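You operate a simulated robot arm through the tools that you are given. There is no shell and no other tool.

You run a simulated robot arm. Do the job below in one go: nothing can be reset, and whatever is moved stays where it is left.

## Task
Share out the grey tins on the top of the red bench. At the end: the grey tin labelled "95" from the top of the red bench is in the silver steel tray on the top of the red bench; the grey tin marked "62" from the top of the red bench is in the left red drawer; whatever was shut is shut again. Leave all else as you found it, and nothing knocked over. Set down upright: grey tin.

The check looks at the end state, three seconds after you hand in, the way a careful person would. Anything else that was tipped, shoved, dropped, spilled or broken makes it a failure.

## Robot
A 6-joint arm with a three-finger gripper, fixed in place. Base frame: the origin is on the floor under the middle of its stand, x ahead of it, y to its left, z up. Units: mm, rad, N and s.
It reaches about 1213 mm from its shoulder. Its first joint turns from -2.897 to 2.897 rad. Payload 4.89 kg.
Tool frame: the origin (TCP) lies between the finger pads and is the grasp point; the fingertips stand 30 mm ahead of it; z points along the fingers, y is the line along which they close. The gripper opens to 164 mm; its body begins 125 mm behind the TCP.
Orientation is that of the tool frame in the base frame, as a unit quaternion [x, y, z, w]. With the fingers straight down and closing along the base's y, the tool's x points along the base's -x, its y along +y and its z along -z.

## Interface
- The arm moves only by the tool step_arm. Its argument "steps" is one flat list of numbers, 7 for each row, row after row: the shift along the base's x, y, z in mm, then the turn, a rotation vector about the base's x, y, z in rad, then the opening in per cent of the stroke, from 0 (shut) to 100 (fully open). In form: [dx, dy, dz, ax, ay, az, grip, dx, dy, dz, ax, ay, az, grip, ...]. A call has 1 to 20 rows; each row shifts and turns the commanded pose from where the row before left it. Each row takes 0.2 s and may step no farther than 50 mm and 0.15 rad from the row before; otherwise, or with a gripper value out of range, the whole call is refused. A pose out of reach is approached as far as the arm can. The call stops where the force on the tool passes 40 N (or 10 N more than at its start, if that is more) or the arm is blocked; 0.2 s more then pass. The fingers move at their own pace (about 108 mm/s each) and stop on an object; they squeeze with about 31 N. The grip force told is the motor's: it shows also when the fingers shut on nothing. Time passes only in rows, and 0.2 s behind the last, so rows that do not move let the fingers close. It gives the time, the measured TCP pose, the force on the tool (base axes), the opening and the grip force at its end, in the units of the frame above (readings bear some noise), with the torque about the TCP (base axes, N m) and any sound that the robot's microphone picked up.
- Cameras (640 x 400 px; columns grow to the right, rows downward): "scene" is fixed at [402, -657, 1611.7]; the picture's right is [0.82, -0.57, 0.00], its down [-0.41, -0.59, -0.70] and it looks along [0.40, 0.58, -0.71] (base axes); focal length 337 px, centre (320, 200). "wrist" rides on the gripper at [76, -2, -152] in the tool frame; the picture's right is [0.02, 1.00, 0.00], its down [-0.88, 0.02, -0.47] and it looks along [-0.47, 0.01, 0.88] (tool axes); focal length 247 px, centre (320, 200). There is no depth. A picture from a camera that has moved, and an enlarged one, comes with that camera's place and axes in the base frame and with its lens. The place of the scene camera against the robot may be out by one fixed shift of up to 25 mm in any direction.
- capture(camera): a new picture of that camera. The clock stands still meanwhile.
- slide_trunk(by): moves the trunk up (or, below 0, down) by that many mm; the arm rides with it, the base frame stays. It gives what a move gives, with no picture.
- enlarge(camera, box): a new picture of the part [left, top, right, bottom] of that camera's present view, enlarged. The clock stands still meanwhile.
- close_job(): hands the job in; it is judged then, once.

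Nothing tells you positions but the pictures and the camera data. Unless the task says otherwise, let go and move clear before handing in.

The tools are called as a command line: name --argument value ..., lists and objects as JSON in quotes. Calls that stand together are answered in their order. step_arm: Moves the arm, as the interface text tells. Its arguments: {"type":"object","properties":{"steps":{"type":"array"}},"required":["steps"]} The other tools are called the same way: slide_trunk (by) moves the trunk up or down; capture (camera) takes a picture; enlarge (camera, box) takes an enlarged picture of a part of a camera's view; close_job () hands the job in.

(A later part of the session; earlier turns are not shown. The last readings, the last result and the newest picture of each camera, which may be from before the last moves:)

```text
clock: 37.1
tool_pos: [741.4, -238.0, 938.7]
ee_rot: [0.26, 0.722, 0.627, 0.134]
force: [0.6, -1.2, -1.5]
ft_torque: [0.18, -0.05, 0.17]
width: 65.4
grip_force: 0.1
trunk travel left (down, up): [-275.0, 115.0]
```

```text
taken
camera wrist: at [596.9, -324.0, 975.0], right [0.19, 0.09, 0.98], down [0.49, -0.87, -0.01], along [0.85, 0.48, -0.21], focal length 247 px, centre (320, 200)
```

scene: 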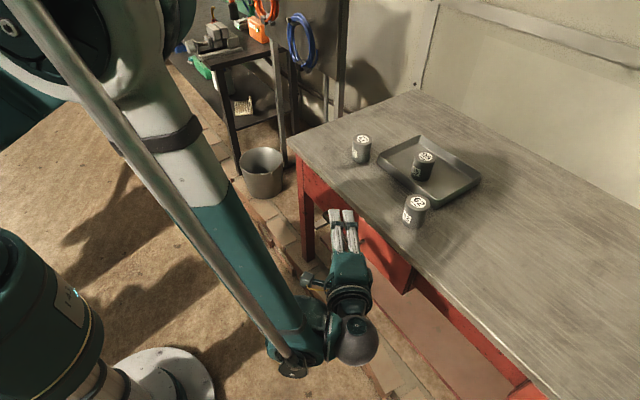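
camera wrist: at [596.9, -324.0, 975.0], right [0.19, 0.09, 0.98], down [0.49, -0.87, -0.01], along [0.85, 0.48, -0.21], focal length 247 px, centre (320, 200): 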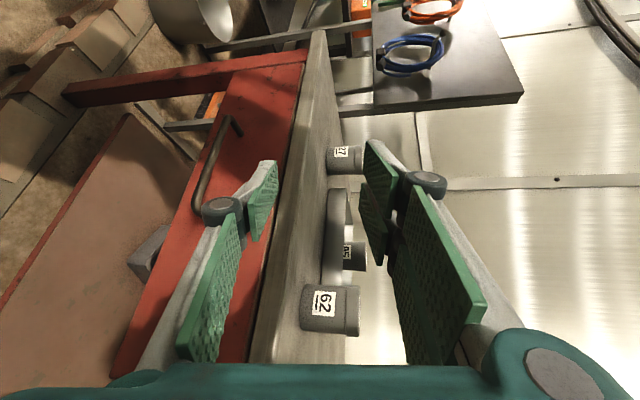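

step_arm --steps '[6, 7, -40, 0, 0, 0, 40, 6, 7, -40, 0, 0, 0, 40, 7, 7, -40, 0, 0, 0, 40, 7, 7, -40, 0, 0, 0, 40, 0, 0, 0, 0, 0, 0, 40]'

capture --camera "scene"

capture --camera "wrist"

```text
clock: 38.3
tool_pos: [809.1, -244.4, 800.9]
ee_rot: [0.259, 0.723, 0.627, 0.132]
force: [1.2, -0.4, -0.4]
ft_torque: [0.1, -0.02, 0.03]
width: 65.7
grip_force: 0.0
out of reach, approached as far as the arm can: row 1, 2, 3, 4
trunk travel left (down, up): [-275.0, 115.0]
```

```text
taken
```

scene: 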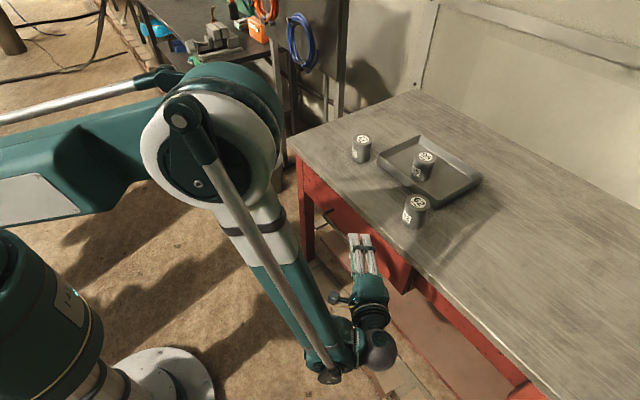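

```text
taken
camera wrist: at [665.6, -330.1, 837.1], right [0.19, 0.09, 0.98], down [0.49, -0.87, -0.01], along [0.85, 0.48, -0.21], focal length 247 px, centre (320, 200)
```

wrist: 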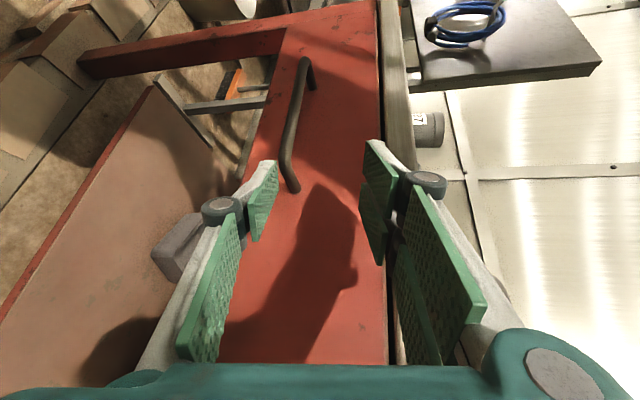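

The arm is now limited by the wrist bend, because the shoulder is high and the forearm hangs steeply. I'll back off upwards and then lower the trunk so the forearm reaches at a shallower angle.

step_arm --steps '[-17, 1, 40, 0, 0, 0, 40, -17, 1, 40, 0, 0, 0, 40, -17, 1, 40, 0, 0, 0, 40, -17, 1, 40, 0, 0, 0, 40, 0, 0, 45, 0, 0, 0, 40, 0, 0, 45, 0, 0, 0, 40, 0, 0, 45, 0, 0, 0, 40, 0, 0, 0, 0, 0, 0, 40]'

slide_trunk --by -100

capture --camera "scene"

```text
clock: 40.1
tool_pos: [742.4, -243.3, 1096.9]
ee_rot: [0.259, 0.722, 0.628, 0.134]
force: [-0.6, 0.3, 0.6]
ft_torque: [-0.06, 0.01, -0.1]
width: 65.6
grip_force: 0.0
trunk travel left (down, up): [-275.0, 115.0]
```

```text
clock: 41.5
tool_pos: [744.7, -243.3, 996.8]
ee_rot: [0.259, 0.723, 0.627, 0.134]
force: [-0.4, 0.0, 0.7]
ft_torque: [0.0, 0.02, 0.01]
width: 65.6
grip_force: 0.1
trunk travel left (down, up): [-175.0, 215.0]
```

```text
taken
```

scene: 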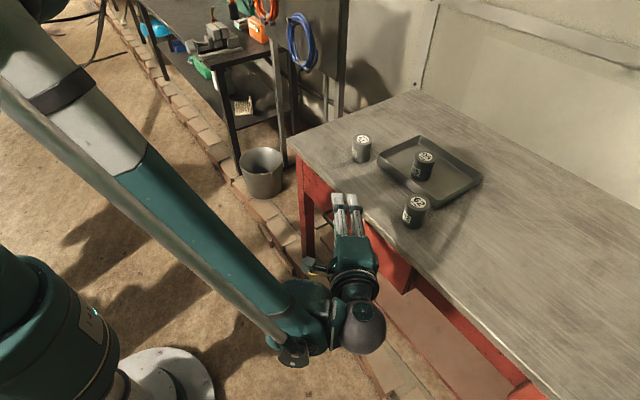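

slide_trunk --by -175

capture --camera "scene"

capture --camera "wrist"

```text
clock: 43.4
tool_pos: [744.4, -242.8, 823.0]
ee_rot: [0.26, 0.722, 0.627, 0.134]
force: [0.5, 0.1, 0.2]
ft_torque: [0.0, -0.01, 0.01]
width: 65.3
grip_force: 0.1
trunk travel left (down, up): [0.0, 390.0]
```

```text
taken
```

scene: 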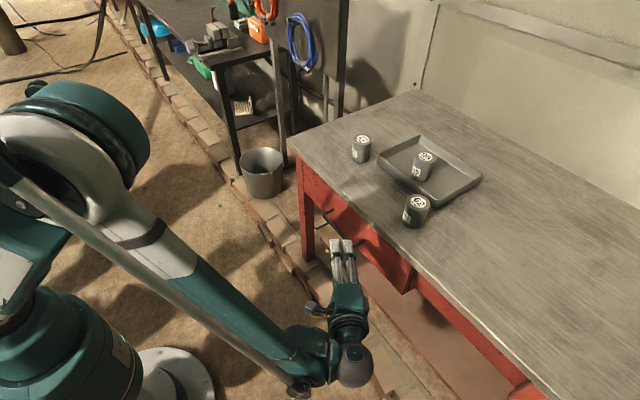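

```text
taken
camera wrist: at [599.5, -328.8, 858.0], right [0.19, 0.09, 0.98], down [0.49, -0.87, -0.01], along [0.85, 0.48, -0.21], focal length 247 px, centre (320, 200)
```

wrist: 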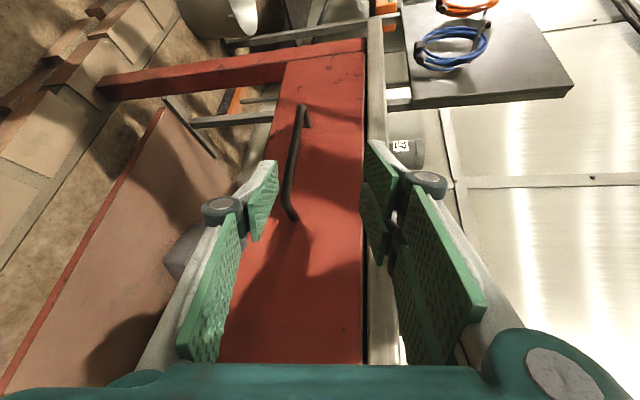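

With the trunk fully down, the gripper is in front of the drawer and the handle is visible between the fingers. I'll move to the pre-grasp position.

step_arm --steps '[8, 12, -16, 0, 0, 0, 40, 8, 11, -15, 0, 0, 0, 40, 7, 11, -15, 0, 0, 0, 40, 0, 0, 0, 0, 0, 0, 40]'

capture --camera "wrist"

enlarge --camera "scene" --box '[260, 150, 440, 300]'

```text
clock: 44.4
tool_pos: [765.7, -209.0, 775.6]
ee_rot: [0.26, 0.723, 0.626, 0.134]
force: [-1.4, -0.3, -0.4]
ft_torque: [0.02, 0.02, 0.0]
width: 65.6
grip_force: 0.0
trunk travel left (down, up): [0.0, 390.0]
```

```text
taken
camera wrist: at [622.5, -294.5, 812.3], right [0.19, 0.09, 0.98], down [0.49, -0.87, -0.01], along [0.85, 0.48, -0.21], focal length 247 px, centre (320, 200)
```

wrist: 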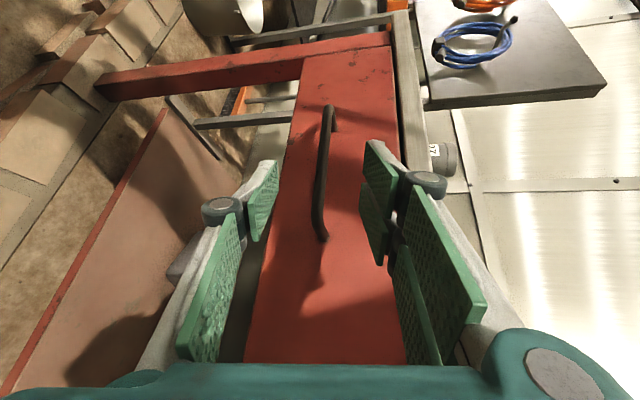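

```text
2.67 times, centred on (350, 225) of scene
camera zoom: at [402.0, -657.0, 1611.7], right [0.82, -0.57, 0.0], down [-0.41, -0.59, -0.7], along [0.4, 0.58, -0.71], focal length 900 px, centre (240, 133)
```

zoom: 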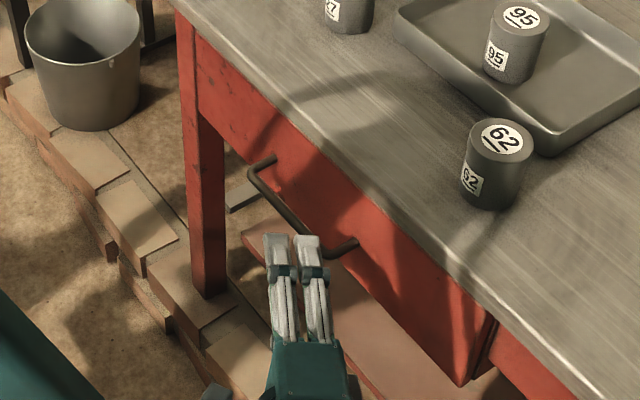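

The bar is centred between the finger planes at z≈759. I'll advance along the finger direction so that it lies between the pads.

step_arm --steps '[13, 21, -4, 0, 0, 0, 40, 13, 21, -4, 0, 0, 0, 40, 13, 21, -4, 0, 0, 0, 40, 13, 21, -4, 0, 0, 0, 40, 0, 0, 0, 0, 0, 0, 40]'

capture --camera "wrist"

enlarge --camera "scene" --box '[280, 150, 440, 290]'

```text
clock: 45.6
tool_pos: [818.0, -126.3, 761.4]
ee_rot: [0.26, 0.722, 0.627, 0.134]
force: [-0.4, 0.1, -0.3]
ft_torque: [0.0, 0.01, 0.02]
width: 65.5
grip_force: 0.1
trunk travel left (down, up): [0.0, 390.0]
```

```text
taken
camera wrist: at [674.7, -210.7, 796.4], right [0.19, 0.09, 0.98], down [0.49, -0.87, -0.01], along [0.85, 0.48, -0.21], focal length 247 px, centre (320, 200)
```

wrist: 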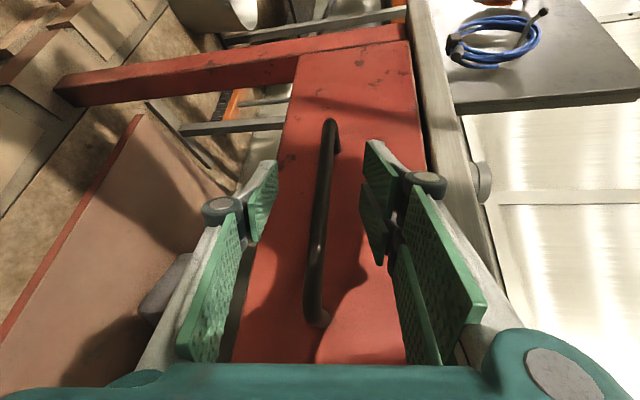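

```text
2.86 times, centred on (360, 220) of scene
camera zoom: at [402.0, -657.0, 1611.7], right [0.82, -0.57, 0.0], down [-0.41, -0.59, -0.7], along [0.4, 0.58, -0.71], focal length 964 px, centre (206, 143)
```

zoom: 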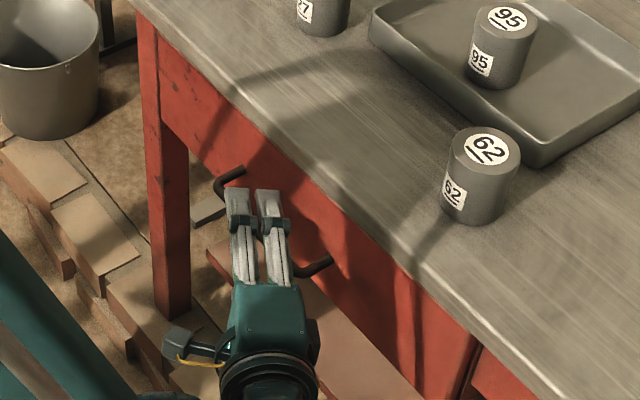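

The bar is lying between the pads. Closing on it.

step_arm --steps '[0, 0, 0, 0, 0, 0, 20, 0, 0, 0, 0, 0, 0, 0, 0, 0, 0, 0, 0, 0, 0, 0, 0, 0, 0, 0, 0, 0]'

capture --camera "wrist"

```text
clock: 46.6
tool_pos: [817.9, -125.1, 762.5]
ee_rot: [0.259, 0.722, 0.627, 0.134]
force: [7.2, 9.6, 39.1]
ft_torque: [1.78, -0.42, -0.19]
width: 12.9
grip_force: 45.6
trunk travel left (down, up): [0.0, 390.0]
```

```text
taken
camera wrist: at [673.9, -210.5, 798.2], right [0.19, 0.09, 0.98], down [0.49, -0.87, -0.01], along [0.85, 0.48, -0.21], focal length 247 px, centre (320, 200)
```

wrist: 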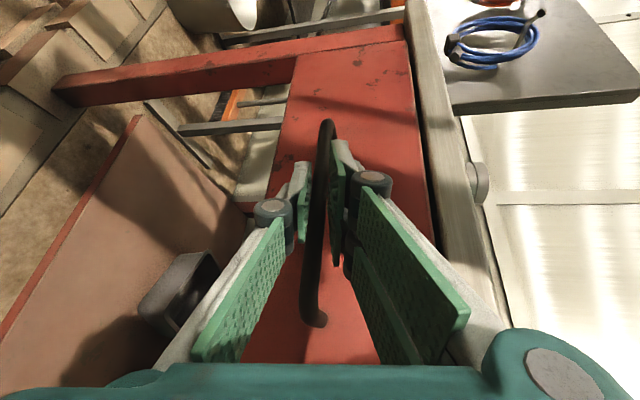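

Gripped (12.9 mm), but there is a vertical load of about 39 N, so the gripper sits slightly low. I'll ease it upwards a little.

step_arm --steps '[0, 0, 1, 0, 0, 0, 0, 0, 0, 1, 0, 0, 0, 0]'

```text
clock: 47.2
tool_pos: [818.9, -123.7, 763.1]
ee_rot: [0.259, 0.723, 0.626, 0.135]
force: [0.2, 10.1, 24.7]
ft_torque: [1.56, -0.27, -0.47]
width: 12.9
grip_force: 44.9
trunk travel left (down, up): [0.0, 390.0]
```

step_arm --steps '[0, 0, 1, 0, 0, 0, 0, 0, 0, 1, 0, 0, 0, 0, 0, -0.5, 0, 0, 0, 0, 0]'

```text
clock: 48.0
tool_pos: [819.2, -125.4, 760.7]
ee_rot: [0.259, 0.724, 0.626, 0.132]
force: [-1.9, 17.5, -8.5]
ft_torque: [1.21, 0.1, -0.51]
width: 12.8
grip_force: 44.9
trunk travel left (down, up): [0.0, 390.0]
```

The load is balanced. Now I'll pull gently along -x.

step_arm --steps '[-5, 0, 0, 0, 0, 0, 0, -8, 0, 0, 0, 0, 0, 0, -10, 0, 0, 0, 0, 0, 0]'

capture --camera "wrist"

enlarge --camera "scene" --box '[260, 150, 480, 330]'

```text
clock: 48.8
tool_pos: [795.9, -125.6, 762.4]
ee_rot: [0.26, 0.723, 0.626, 0.133]
force: [1.6, 14.9, -16.5]
ft_torque: [0.92, 0.22, -0.36]
width: 12.1
grip_force: 45.1
trunk travel left (down, up): [0.0, 390.0]
```

```text
taken
camera wrist: at [651.9, -211.6, 799.1], right [0.19, 0.09, 0.98], down [0.49, -0.87, -0.01], along [0.85, 0.48, -0.21], focal length 247 px, centre (320, 200)
```

wrist: 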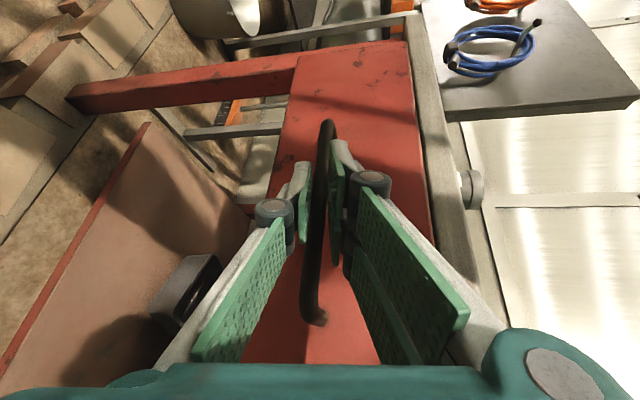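

```text
2.22 times, centred on (370, 240) of scene
camera zoom: at [402.0, -657.0, 1611.7], right [0.82, -0.57, 0.0], down [-0.41, -0.59, -0.7], along [0.4, 0.58, -0.71], focal length 750 px, centre (209, 111)
```

zoom: 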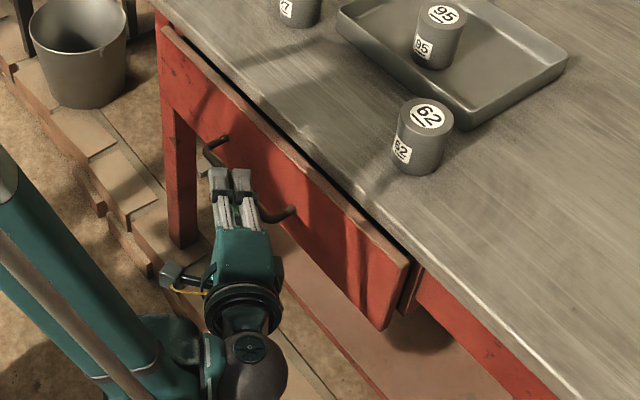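

The drawer is opening smoothly with the bar held. Continuing the pull.

step_arm --steps '[-12, 0.5, -0.5, 0, 0, 0, 0, -18, 0.5, -0.5, 0, 0, 0, 0, -20, 0, 0, 0, 0, 0, 0, -20, 0, 0, 0, 0, 0, 0]'

capture --camera "wrist"

```text
clock: 49.9
tool_pos: [729.3, -127.4, 762.4]
ee_rot: [0.259, 0.726, 0.624, 0.131]
force: [-0.7, 8.6, -21.1]
ft_torque: [0.84, 0.29, -0.25]
width: 12.1
grip_force: 44.4
out of reach, approached as far as the arm can: row 4
trunk travel left (down, up): [0.0, 390.0]
stopped in row 4: the force on the tool passed its limit at 47 N (the readings are from after the stop); the commanded pose is now the measured one
```

```text
taken
camera wrist: at [585.8, -212.1, 800.5], right [0.2, 0.1, 0.98], down [0.49, -0.87, -0.01], along [0.85, 0.48, -0.22], focal length 247 px, centre (320, 200)
```

wrist: 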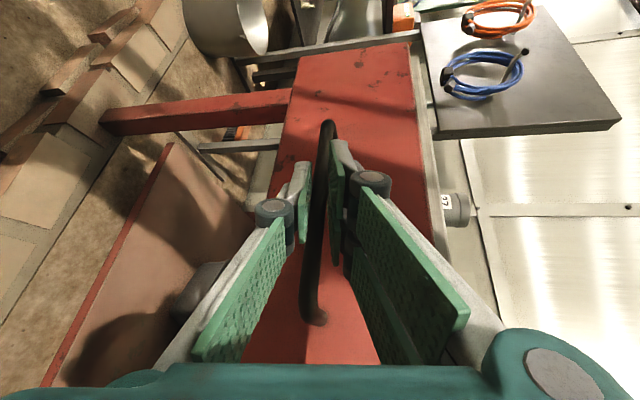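

The drawer is open about 90 mm, and this arm pose is at its limit. I'll release the bar and slide out sideways to -y, with the fingers straddling the bar. Then I'll regrasp from above with the gripper pointing straight down.

step_arm --steps '[0, 0, 0, 0, 0, 0, 20, 0, 0, 0, 0, 0, 0, 40, 0, 0, 0, 0, 0, 0, 40]'

capture --camera "wrist"

capture --camera "scene"

```text
clock: 50.7
tool_pos: [729.2, -127.0, 764.2]
ee_rot: [0.259, 0.725, 0.624, 0.131]
force: [-0.4, 0.2, 0.4]
ft_torque: [-0.03, 0.0, -0.02]
width: 65.3
grip_force: 0.1
trunk travel left (down, up): [0.0, 390.0]
```

```text
taken
camera wrist: at [585.6, -212.5, 801.5], right [0.19, 0.1, 0.98], down [0.49, -0.87, -0.01], along [0.85, 0.48, -0.22], focal length 247 px, centre (320, 200)
```

wrist: 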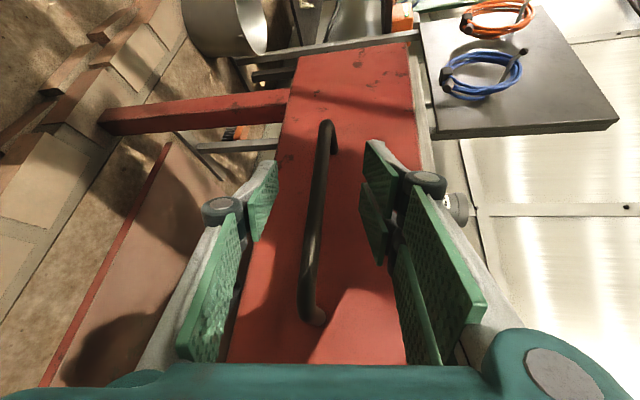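

```text
taken
```

scene: 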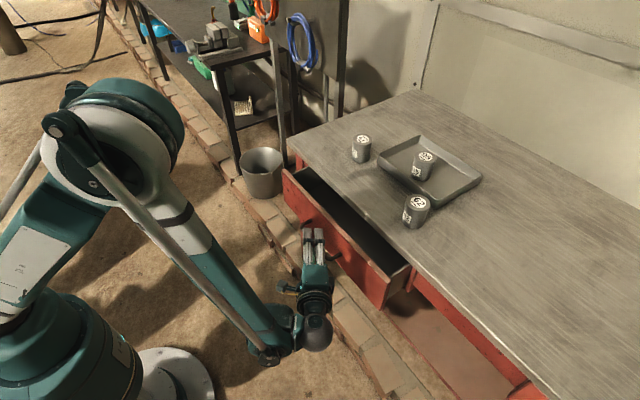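

step_arm --steps '[0, -30, 0, 0, 0, 0, 40, 0, -40, 0, 0, 0, 0, 40, 0, -40, 0, 0, 0, 0, 40, 0, -40, 0, 0, 0, 0, 40, 0, 0, 20, 0, 0, 0, 40]'

capture --camera "scene"

```text
clock: 51.9
tool_pos: [727.7, -278.0, 785.3]
ee_rot: [0.259, 0.725, 0.624, 0.132]
force: [0.2, -0.3, -0.6]
ft_torque: [-0.05, -0.01, 0.02]
width: 65.4
grip_force: 0.0
trunk travel left (down, up): [0.0, 390.0]
```

```text
taken
```

scene: 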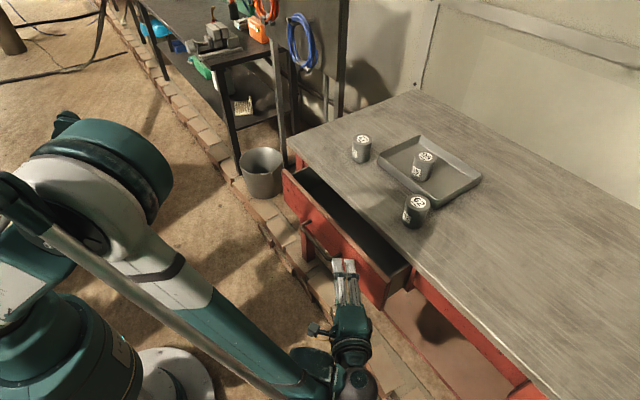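

Clear of the handle. Now I'll rise while pitching the gripper to point straight down.

step_arm --steps '[0, 0, 35, -0.1179, 0.0737, 0, 40, 0, 0, 35, -0.1179, 0.0737, 0, 40, 0, 0, 35, -0.1179, 0.0737, 0, 40, 0, 0, 35, -0.1179, 0.0737, 0, 40, 0, 5, 30, -0.1179, 0.0737, 0, 40, 0, 5, 30, -0.1179, 0.0737, 0, 40, 0, 5, 30, -0.1179, 0.0737, 0, 40, 0, 5, 20, -0.1179, 0.0737, 0, 40, 0, 5, 20, -0.1179, 0.0737, 0, 40, 0, 5, 0, -0.1179, 0.0737, 0, 40, 0, 0, 0, 0, 0, 0, 40]'

capture --camera "scene"

capture --camera "wrist"

```text
clock: 54.3
tool_pos: [728.8, -248.1, 1053.8]
ee_rot: [0.339, 0.941, -0.003, -0.004]
force: [-0.3, 0.2, 0.2]
ft_torque: [0.1, -0.05, 0.01]
width: 65.6
grip_force: 0.1
trunk travel left (down, up): [0.0, 390.0]
```

```text
taken
```

scene: 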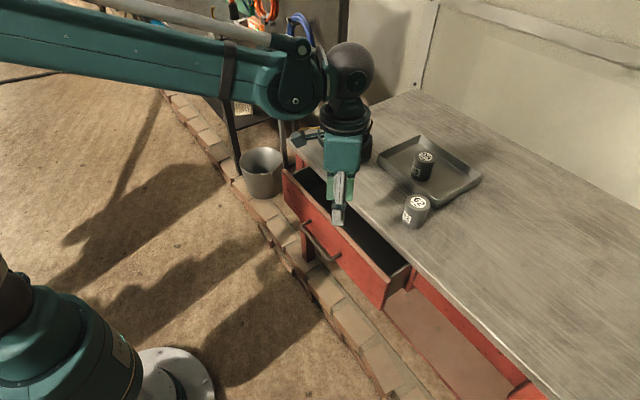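

```text
taken
camera wrist: at [668.8, -198.6, 1207.4], right [0.62, 0.78, -0.01], down [0.69, -0.55, 0.47], along [0.36, -0.3, -0.88], focal length 247 px, centre (320, 200)
```

wrist: 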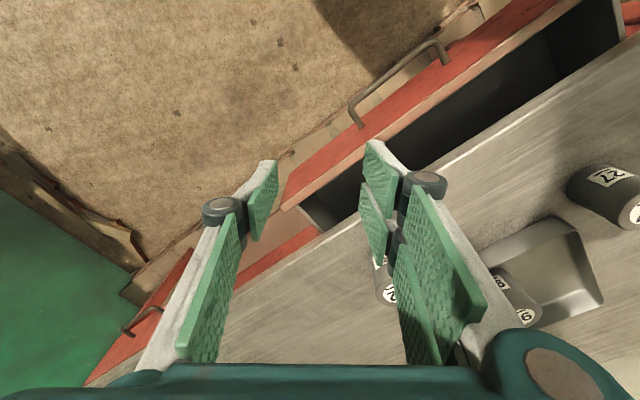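

The gripper points straight down and the drawer is open about 90 mm. I'll rotate so the fingers close along x, ready to pinch the drawer's front panel at its top edge and pull it further.

step_arm --steps '[5, 21, 0, 0, 0, -0.1467, 40, 5, 21, 0, 0, 0, -0.1467, 40, 5, 21, 0, 0, 0, -0.1467, 40, 5, 21, 0, 0, 0, -0.1467, 40, 5, 21, 0, 0, 0, -0.1467, 40, 5, 21, 0, 0, 0, -0.1467, 40, 0, 0, 0, 0, 0, 0, 40]'

capture --camera "wrist"

capture --camera "scene"

```text
clock: 55.9
tool_pos: [759.6, -120.7, 1053.5]
ee_rot: [0.708, 0.706, -0.002, -0.004]
force: [0.0, -0.1, 1.0]
ft_torque: [0.07, -0.03, -0.01]
width: 65.7
grip_force: 0.0
trunk travel left (down, up): [0.0, 390.0]
```

```text
taken
camera wrist: at [758.1, -44.3, 1206.7], right [1.0, 0.02, -0.01], down [0.02, -0.88, 0.47], along [0.0, -0.47, -0.88], focal length 247 px, centre (320, 200)
```

wrist: 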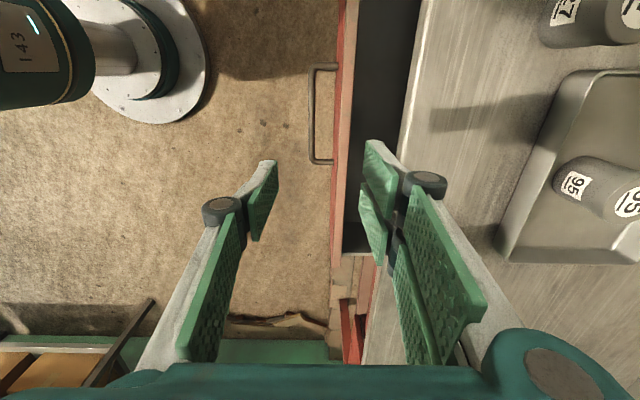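

```text
taken
```

scene: 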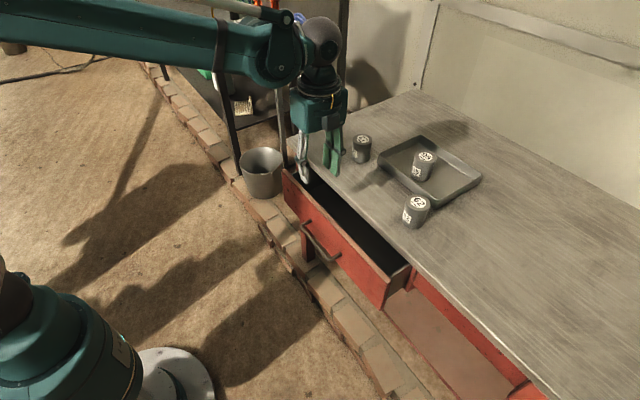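

enlarge --camera "wrist" --box '[280, 20, 440, 300]'

enlarge --camera "wrist" --box '[290, 40, 430, 140]'

```text
1.43 times, centred on (360, 160) of wrist
camera zoom: at [758.1, -44.3, 1206.7], right [1.0, 0.02, -0.01], down [0.02, -0.88, 0.47], along [0.0, -0.47, -0.88], focal length 353 px, centre (263, 257)
```

zoom: 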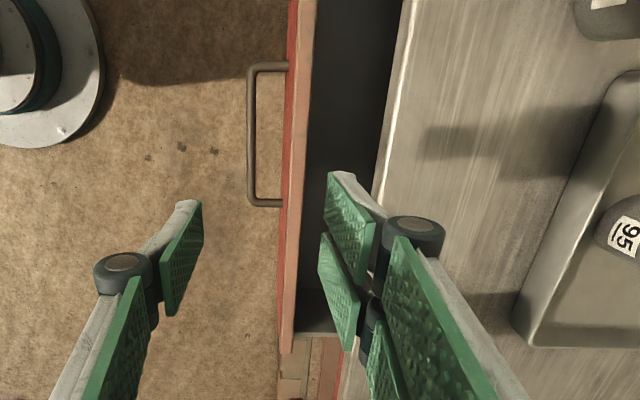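

```text
4.00 times, centred on (360, 90) of wrist
camera zoom: at [758.1, -44.3, 1206.7], right [1.0, 0.02, -0.01], down [0.02, -0.88, 0.47], along [0.0, -0.47, -0.88], focal length 988 px, centre (160, 640)
```

zoom: 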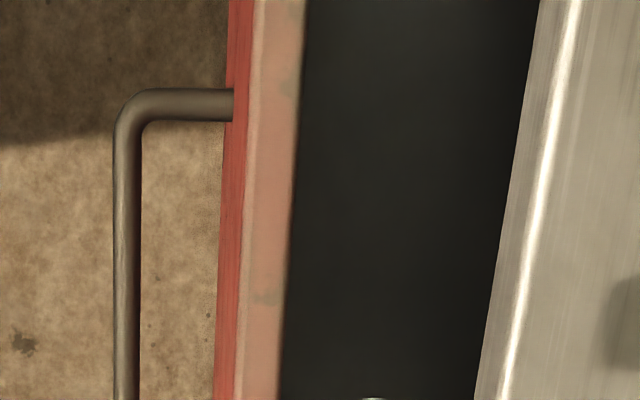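

The panel's top edge runs from x≈783 to 801, and the bench edge is at x≈863. I'll position over the panel at x≈792 with a 40 mm opening and lower to pinch it, keeping the tips above the bar.

step_arm --steps '[16, 0, -30, 0, 0, 0, 24, 16, 0, -30, 0, 0, 0, 24, 0, 0, -40, 0, 0, 0, 24, 0, 0, -35, 0, 0, 0, 24, 0, 0, 0, 0, 0, 0, 24]'

capture --camera "wrist"

enlarge --camera "scene" --box '[260, 60, 460, 300]'

```text
clock: 57.1
tool_pos: [791.2, -121.7, 918.8]
ee_rot: [0.708, 0.707, 0.0, -0.005]
force: [-0.1, 0.2, 0.5]
ft_torque: [0.04, -0.05, 0.0]
width: 39.5
grip_force: 0.2
trunk travel left (down, up): [0.0, 390.0]
```

```text
taken
camera wrist: at [789.9, -46.4, 1071.9], right [1.0, 0.02, -0.01], down [0.02, -0.88, 0.47], along [0.0, -0.47, -0.88], focal length 247 px, centre (320, 200)
```

wrist: 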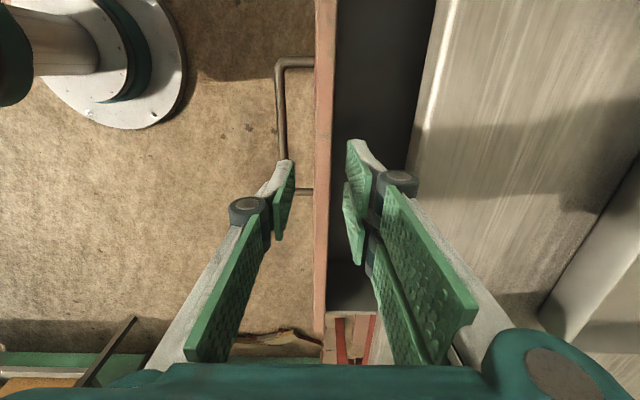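

```text
1.67 times, centred on (360, 180) of scene
camera zoom: at [402.0, -657.0, 1611.7], right [0.82, -0.57, 0.0], down [-0.41, -0.59, -0.7], along [0.4, 0.58, -0.71], focal length 562 px, centre (253, 233)
```

zoom: 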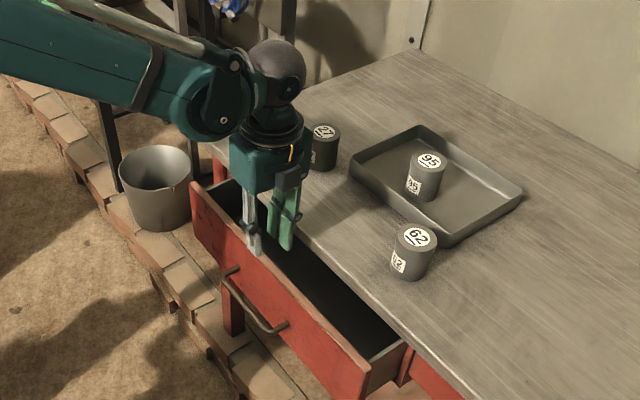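

The panel runs cleanly between the fingers. Lowering onto it.

step_arm --steps '[0, 0, -25, 0, 0, 0, 24, 0, 0, -25, 0, 0, 0, 24, 0, 0, -22, 0, 0, 0, 24, 0, 0, 0, 0, 0, 0, 24]'

capture --camera "wrist"

enlarge --camera "scene" --box '[280, 100, 440, 260]'

```text
clock: 58.1
tool_pos: [791.7, -122.4, 846.6]
ee_rot: [0.707, 0.707, -0.001, -0.005]
force: [-0.1, -1.0, 1.0]
ft_torque: [-0.02, -0.05, 0.01]
width: 39.3
grip_force: 0.1
trunk travel left (down, up): [0.0, 390.0]
```

```text
taken
camera wrist: at [789.5, -46.6, 999.7], right [1.0, 0.02, -0.01], down [0.02, -0.88, 0.47], along [0.0, -0.47, -0.88], focal length 247 px, centre (320, 200)
```

wrist: 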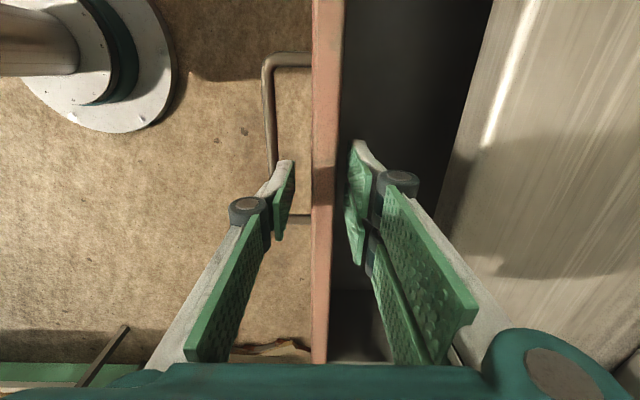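

```text
2.50 times, centred on (360, 180) of scene
camera zoom: at [402.0, -657.0, 1611.7], right [0.82, -0.57, 0.0], down [-0.41, -0.59, -0.7], along [0.4, 0.58, -0.71], focal length 843 px, centre (220, 250)
```

zoom: 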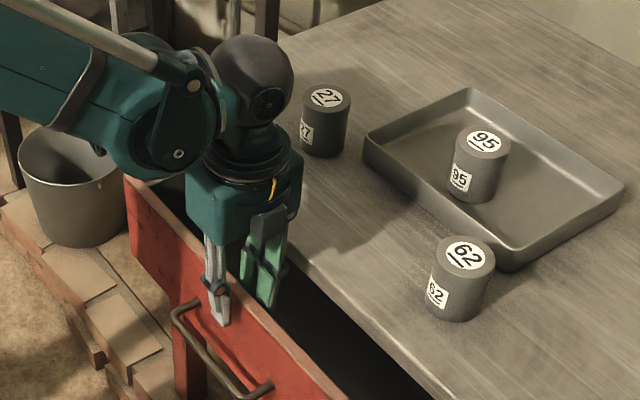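

The fingers straddle the front panel. I'll close on it and pull.

step_arm --steps '[0, 0, 0, 0, 0, 0, 12, 0, 0, 0, 0, 0, 0, 5, 0, 0, 0, 0, 0, 0, 5]'

```text
clock: 58.9
tool_pos: [791.2, -122.7, 845.9]
ee_rot: [0.707, 0.707, 0.0, -0.004]
force: [-1.8, -0.1, -2.3]
ft_torque: [-0.04, 0.05, 0.49]
width: 17.7
grip_force: 45.2
trunk travel left (down, up): [0.0, 390.0]
```

step_arm --steps '[-8, 0, 0, 0, 0, 0, 5, -15, 0, 0, 0, 0, 0, 5, -20, 0, 0, 0, 0, 0, 5, -20, 0, 0, 0, 0, 0, 5, -20, 0, 0, 0, 0, 0, 5, -20, 0, 0, 0, 0, 0, 5, -12, 0, 0, 0, 0, 0, 5]'

capture --camera "scene"

capture --camera "wrist"

```text
clock: 60.5
tool_pos: [674.6, -120.8, 846.8]
ee_rot: [0.708, 0.706, -0.001, -0.006]
force: [-2.6, -18.7, -7.3]
ft_torque: [-1.16, 0.12, 0.45]
width: 18.2
grip_force: 44.9
trunk travel left (down, up): [0.0, 390.0]
```

```text
taken
```

scene: 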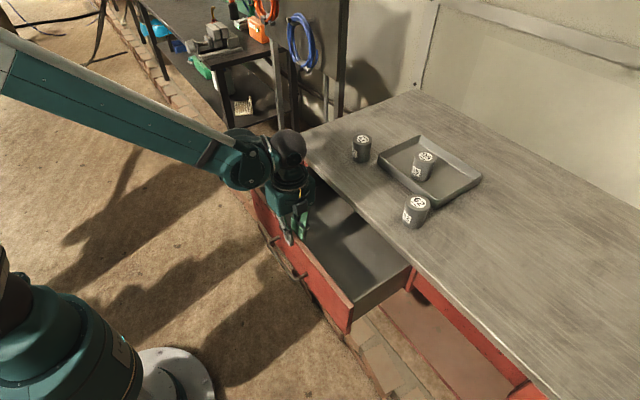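

```text
taken
camera wrist: at [673.3, -44.3, 1001.0], right [1.0, 0.02, -0.01], down [0.02, -0.88, 0.47], along [0.0, -0.47, -0.88], focal length 247 px, centre (320, 200)
```

wrist: 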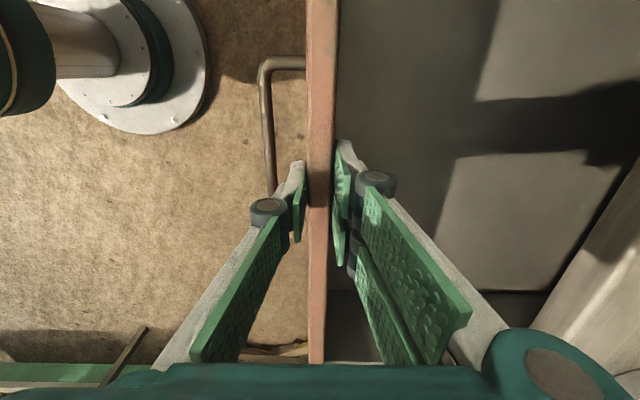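

The drawer is now open about 206 mm and looks empty inside. I'll release the panel, rise, and go for tin 62.

step_arm --steps '[0, 0, 0, 0, 0, 0, 15, 0, 0, 0, 0, 0, 0, 24, 0, 0, 0, 0, 0, 0, 24, 0, 0, 20, 0, 0, 0, 24, 0, 0, 40, 0, 0, 0, 24, 0, 0, 45, 0, 0, 0, 40, 0, 0, 45, 0, 0, 0, 40, 0, 0, 45, 0, 0, 0, 60]'

capture --camera "wrist"

capture --camera "scene"

```text
clock: 62.3
tool_pos: [675.5, -120.2, 1042.7]
ee_rot: [0.707, 0.707, -0.001, -0.006]
force: [1.1, -0.6, -1.4]
ft_torque: [0.01, 0.14, 0.0]
width: 98.2
grip_force: 0.1
trunk travel left (down, up): [0.0, 390.0]
```

```text
taken
camera wrist: at [674.5, -43.7, 1196.2], right [1.0, 0.02, -0.01], down [0.02, -0.88, 0.47], along [0.0, -0.47, -0.88], focal length 247 px, centre (320, 200)
```

wrist: 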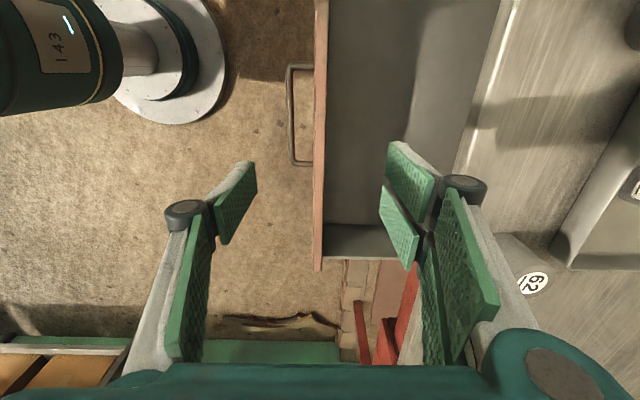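

```text
taken
```

scene: 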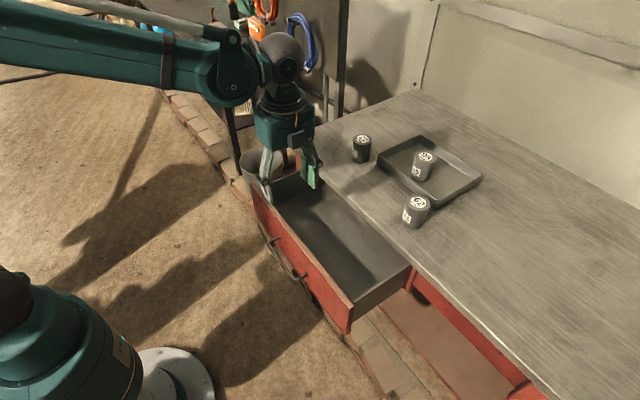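

The drawer floor is at about z≈700. I'll rotate the gripper back to closing along y and move above tin 62.

step_arm --steps '[25, -15, 2, 0, 0, 0.1428, 67, 25, -15, 2, 0, 0, 0.1428, 67, 25, -15, 2, 0, 0, 0.1428, 67, 25, -15, 2, 0, 0, 0.1428, 67, 26, -15, 2, 0, 0, 0.1428, 67, 26, -15, 0, 0, 0, 0.1428, 67, 26, -16, 0, 0, 0, 0.1428, 67, 26, -16, 0, 0, 0, 0.1428, 67, 26, -16, 0, 0, 0, 0.1428, 67, 26, -16, 0, 0, 0, 0.1428, 67, 25, -16, 0, 0, 0, 0.1428, 67, 0, 0, 0, 0, 0, 0, 67]'

capture --camera "wrist"

capture --camera "scene"

```text
clock: 64.9
tool_pos: [956.6, -290.7, 1051.7]
ee_rot: [0.001, 1.0, -0.004, -0.003]
force: [-0.8, 0.3, 0.1]
ft_torque: [-0.03, -0.05, -0.04]
width: 110.0
grip_force: 0.2
trunk travel left (down, up): [0.0, 390.0]
```

```text
taken
camera wrist: at [880.0, -291.0, 1206.4], right [-0.02, 1.0, -0.01], down [0.88, 0.02, 0.47], along [0.47, 0.0, -0.88], focal length 247 px, centre (320, 200)
```

wrist: 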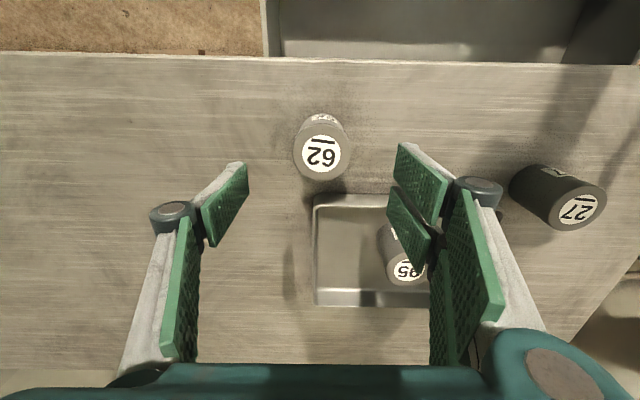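

```text
taken
```

scene: 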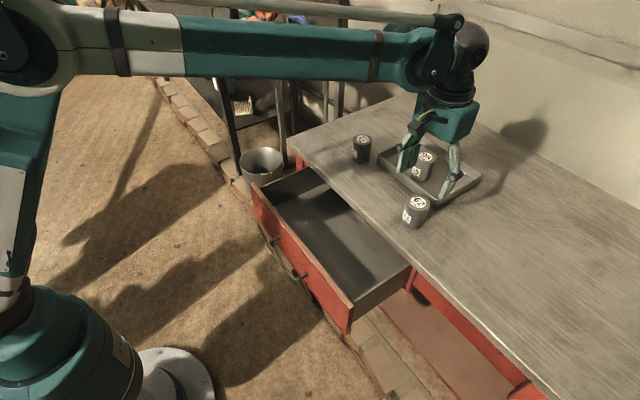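

Tin 62 is at about (962,-290). Lowering around it.

step_arm --steps '[4, 1, -35, 0, 0, 0, 67, 0, 0, -35, 0, 0, 0, 67, 0, 0, -30, 0, 0, 0, 67, 0, 0, -23, 0, 0, 0, 67, 0, 0, 0, 0, 0, 0, 67]'

capture --camera "wrist"

enlarge --camera "scene" --box '[350, 110, 500, 250]'

```text
clock: 66.1
tool_pos: [961.0, -289.5, 930.7]
ee_rot: [0.0, 1.0, -0.004, -0.003]
force: [0.1, -0.6, 0.2]
ft_torque: [0.02, -0.05, -0.02]
width: 109.8
grip_force: 0.0
trunk travel left (down, up): [0.0, 390.0]
```

```text
taken
camera wrist: at [884.2, -288.9, 1082.1], right [-0.02, 1.0, -0.01], down [0.88, 0.02, 0.47], along [0.47, 0.0, -0.88], focal length 247 px, centre (320, 200)
```

wrist: 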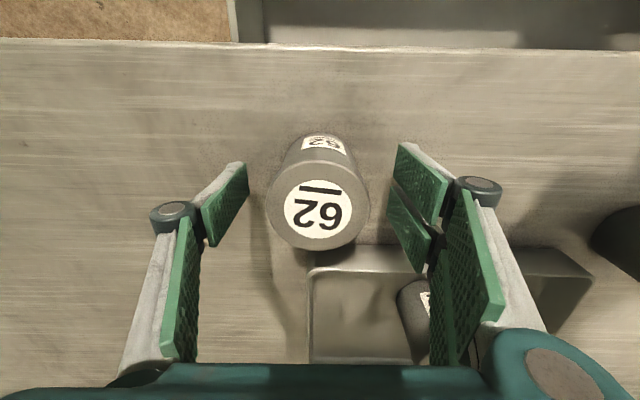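

```text
2.86 times, centred on (425, 180) of scene
camera zoom: at [402.0, -657.0, 1611.7], right [0.82, -0.57, 0.0], down [-0.41, -0.59, -0.7], along [0.4, 0.58, -0.71], focal length 964 px, centre (20, 257)
```

zoom: 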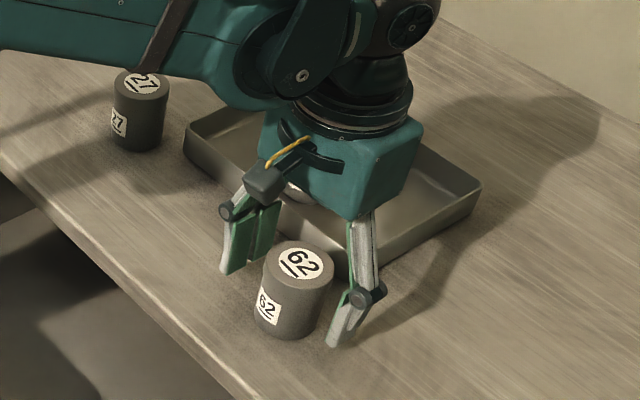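

step_arm --steps '[0, 0, 0, 0, 0, 0, 40, 0, 0, 0, 0, 0, 0, 20, 0, 0, 0, 0, 0, 0, 10, 0, 0, 0, 0, 0, 0, 10, 0, 0, 20, 0, 0, 0, 10, 0, 0, 40, 0, 0, 0, 10, 0, 0, 40, 0, 0, 0, 10, 0, 0, 0, 0, 0, 0, 10]'

capture --camera "wrist"

```text
clock: 67.9
tool_pos: [961.7, -290.6, 1030.6]
ee_rot: [0.001, 1.0, -0.004, -0.002]
force: [0.7, 0.3, -3.4]
ft_torque: [0.02, 0.05, -0.01]
width: 58.3
grip_force: 30.4
trunk travel left (down, up): [0.0, 390.0]
```

```text
taken
camera wrist: at [884.5, -289.2, 1183.5], right [-0.02, 1.0, -0.01], down [0.88, 0.02, 0.47], along [0.47, 0.0, -0.88], focal length 247 px, centre (320, 200)
```

wrist: 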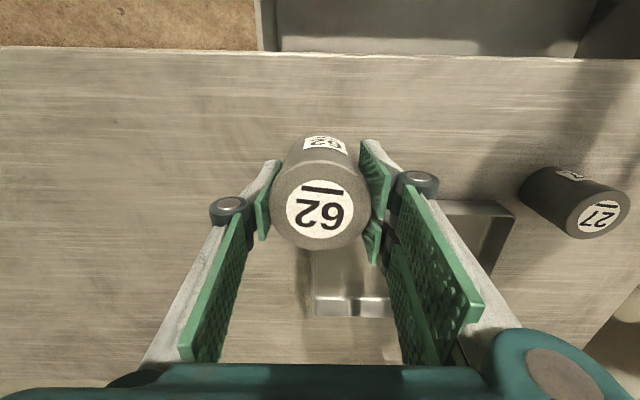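

Tin 62 is held. I'll carry it over to above the open drawer at about (765,-190).

step_arm --steps '[-39, 20, 5, 0, 0, 0, 10, -39, 20, 0, 0, 0, 0, 10, -39, 20, 0, 0, 0, 0, 10, -40, 20, 0, 0, 0, 0, 10, -40, 20, 0, 0, 0, 0, 10, 0, 0, 0, 0, 0, 0, 10]'

capture --camera "wrist"

capture --camera "scene"

```text
clock: 69.3
tool_pos: [765.2, -190.4, 1032.3]
ee_rot: [0.002, 1.0, -0.005, -0.002]
force: [1.1, -0.4, -3.1]
ft_torque: [0.06, 0.09, -0.02]
width: 58.3
grip_force: 30.9
trunk travel left (down, up): [0.0, 390.0]
```

```text
taken
camera wrist: at [688.9, -190.3, 1185.6], right [-0.02, 1.0, -0.01], down [0.88, 0.02, 0.47], along [0.47, 0.0, -0.88], focal length 247 px, centre (320, 200)
```

wrist: 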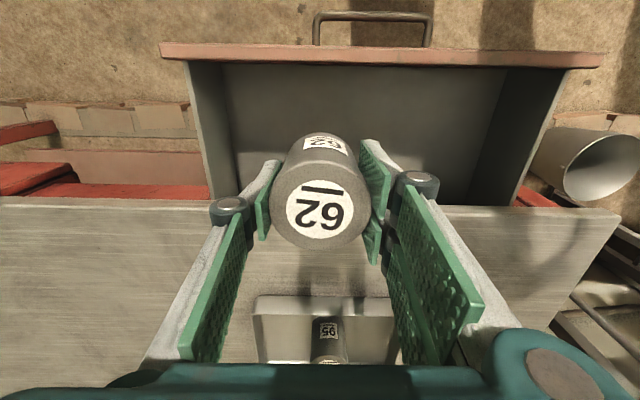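

```text
taken
```

scene: 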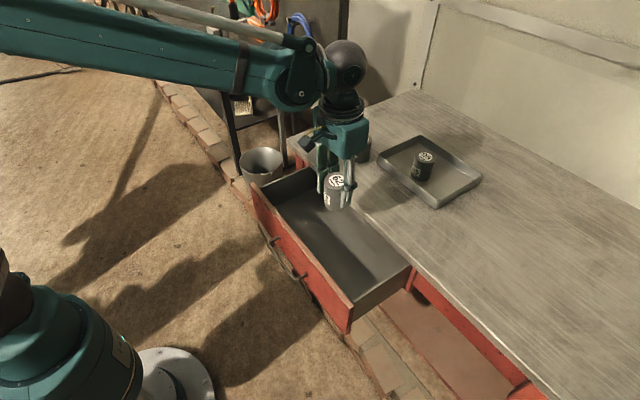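

The tin is over the open drawer with room on all sides. Lowering it in.

step_arm --steps '[0, 0, -40, 0, 0, 0, 10, 0, 0, -40, 0, 0, 0, 10, 0, 0, -40, 0, 0, 0, 10, 0, 0, -40, 0, 0, 0, 10, 0, 0, -40, 0, 0, 0, 10, 0, 0, -25, 0, 0, 0, 10, 0, 0, 0, 0, 0, 0, 10]'

capture --camera "wrist"

enlarge --camera "scene" --box '[240, 120, 440, 340]'

```text
clock: 70.9
tool_pos: [765.7, -188.4, 810.0]
ee_rot: [0.002, 1.0, -0.003, -0.003]
force: [-0.5, 0.0, -3.0]
ft_torque: [0.01, -0.02, 0.03]
width: 58.2
grip_force: 31.1
trunk travel left (down, up): [0.0, 390.0]
```

```text
taken
camera wrist: at [689.1, -188.1, 962.4], right [-0.02, 1.0, -0.01], down [0.88, 0.02, 0.47], along [0.47, 0.0, -0.88], focal length 247 px, centre (320, 200)
```

wrist: 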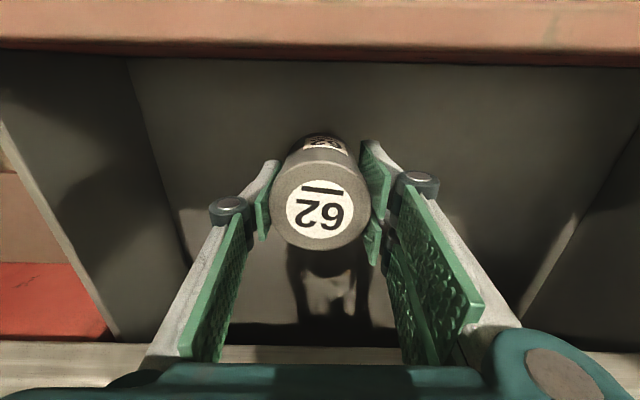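

```text
1.82 times, centred on (340, 230) of scene
camera zoom: at [402.0, -657.0, 1611.7], right [0.82, -0.57, 0.0], down [-0.41, -0.59, -0.7], along [0.4, 0.58, -0.71], focal length 613 px, centre (284, 146)
```

zoom: 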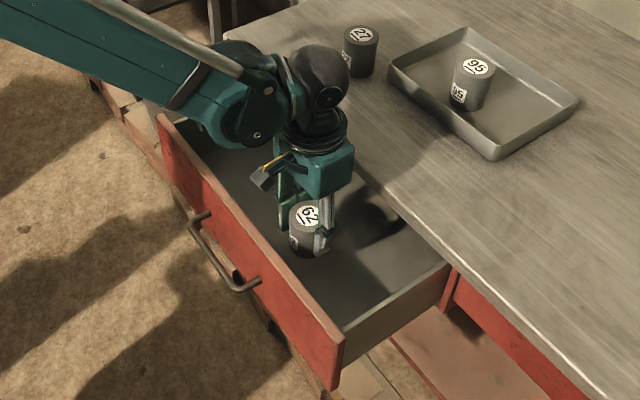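

step_arm --steps '[0, 0, -25, 0, 0, 0, 10, 0, 0, -15, 0, 0, 0, 10, 0, 0, -8, 0, 0, 0, 10, 0, 0, 0, 0, 0, 0, 10]'

enlarge --camera "scene" --box '[270, 130, 410, 280]'

capture --camera "wrist"

```text
clock: 71.9
tool_pos: [763.5, -189.2, 762.2]
ee_rot: [0.001, 1.0, -0.005, -0.003]
force: [0.7, 1.3, 2.7]
ft_torque: [0.08, -0.02, 0.06]
width: 58.3
grip_force: 31.5
trunk travel left (down, up): [0.0, 390.0]
```

```text
2.67 times, centred on (340, 205) of scene
camera zoom: at [402.0, -657.0, 1611.7], right [0.82, -0.57, 0.0], down [-0.41, -0.59, -0.7], along [0.4, 0.58, -0.71], focal length 900 px, centre (267, 187)
```

zoom: 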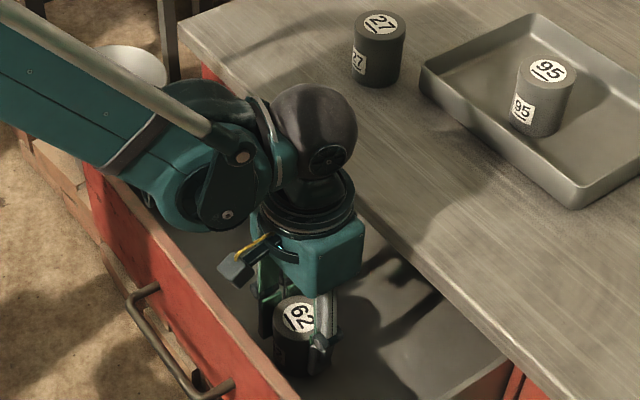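

```text
taken
camera wrist: at [687.1, -187.9, 914.4], right [-0.02, 1.0, -0.01], down [0.88, 0.02, 0.47], along [0.47, 0.0, -0.88], focal length 247 px, centre (320, 200)
```

wrist: 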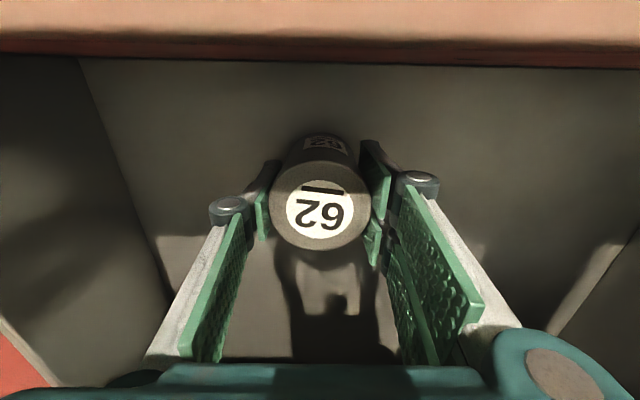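

step_arm --steps '[0, 0, -1, 0, 0, 0, 10, 0, 0, 0, 0, 0, 0, 10]'

```text
clock: 72.5
tool_pos: [763.2, -188.8, 760.6]
ee_rot: [0.001, 1.0, -0.003, -0.003]
force: [2.0, 6.6, 25.8]
ft_torque: [0.36, -0.03, -0.03]
width: 58.3
grip_force: 31.2
trunk travel left (down, up): [0.0, 390.0]
```

The tin is on the drawer floor. I'll relieve the press by 1 mm, then open.

step_arm --steps '[0, 0, 1, 0, 0, 0, 10, 0, 0, 0, 0, 0, 0, 10]'

```text
clock: 73.1
tool_pos: [764.0, -188.4, 760.5]
ee_rot: [0.001, 1.0, -0.005, -0.003]
force: [-1.1, 1.9, 1.0]
ft_torque: [0.04, -0.05, 0.01]
width: 58.0
grip_force: 31.2
trunk travel left (down, up): [0.0, 390.0]
```

step_arm --steps '[0, 0, 0, 0, 0, 0, 42, 0, 0, 0, 0, 0, 0, 60, 0, 0, 0, 0, 0, 0, 65]'

capture --camera "wrist"

```text
clock: 73.9
tool_pos: [763.2, -188.6, 761.3]
ee_rot: [0.002, 1.0, -0.003, -0.002]
force: [-0.6, -0.5, 0.4]
ft_torque: [0.01, 0.01, -0.02]
width: 106.4
grip_force: 0.2
trunk travel left (down, up): [0.0, 390.0]
```

```text
taken
camera wrist: at [686.8, -188.5, 914.5], right [-0.02, 1.0, -0.01], down [0.88, 0.02, 0.47], along [0.47, 0.0, -0.88], focal length 247 px, centre (320, 200)
```

wrist: 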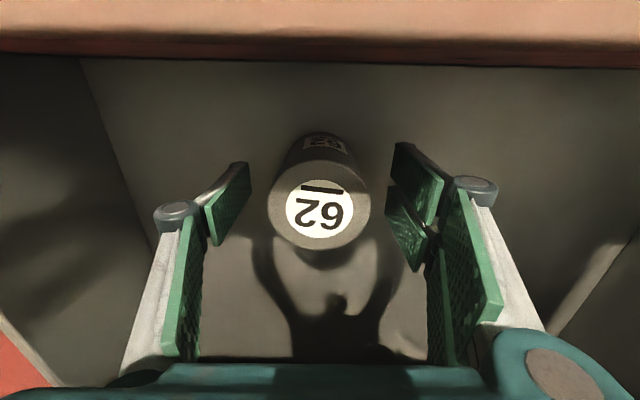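

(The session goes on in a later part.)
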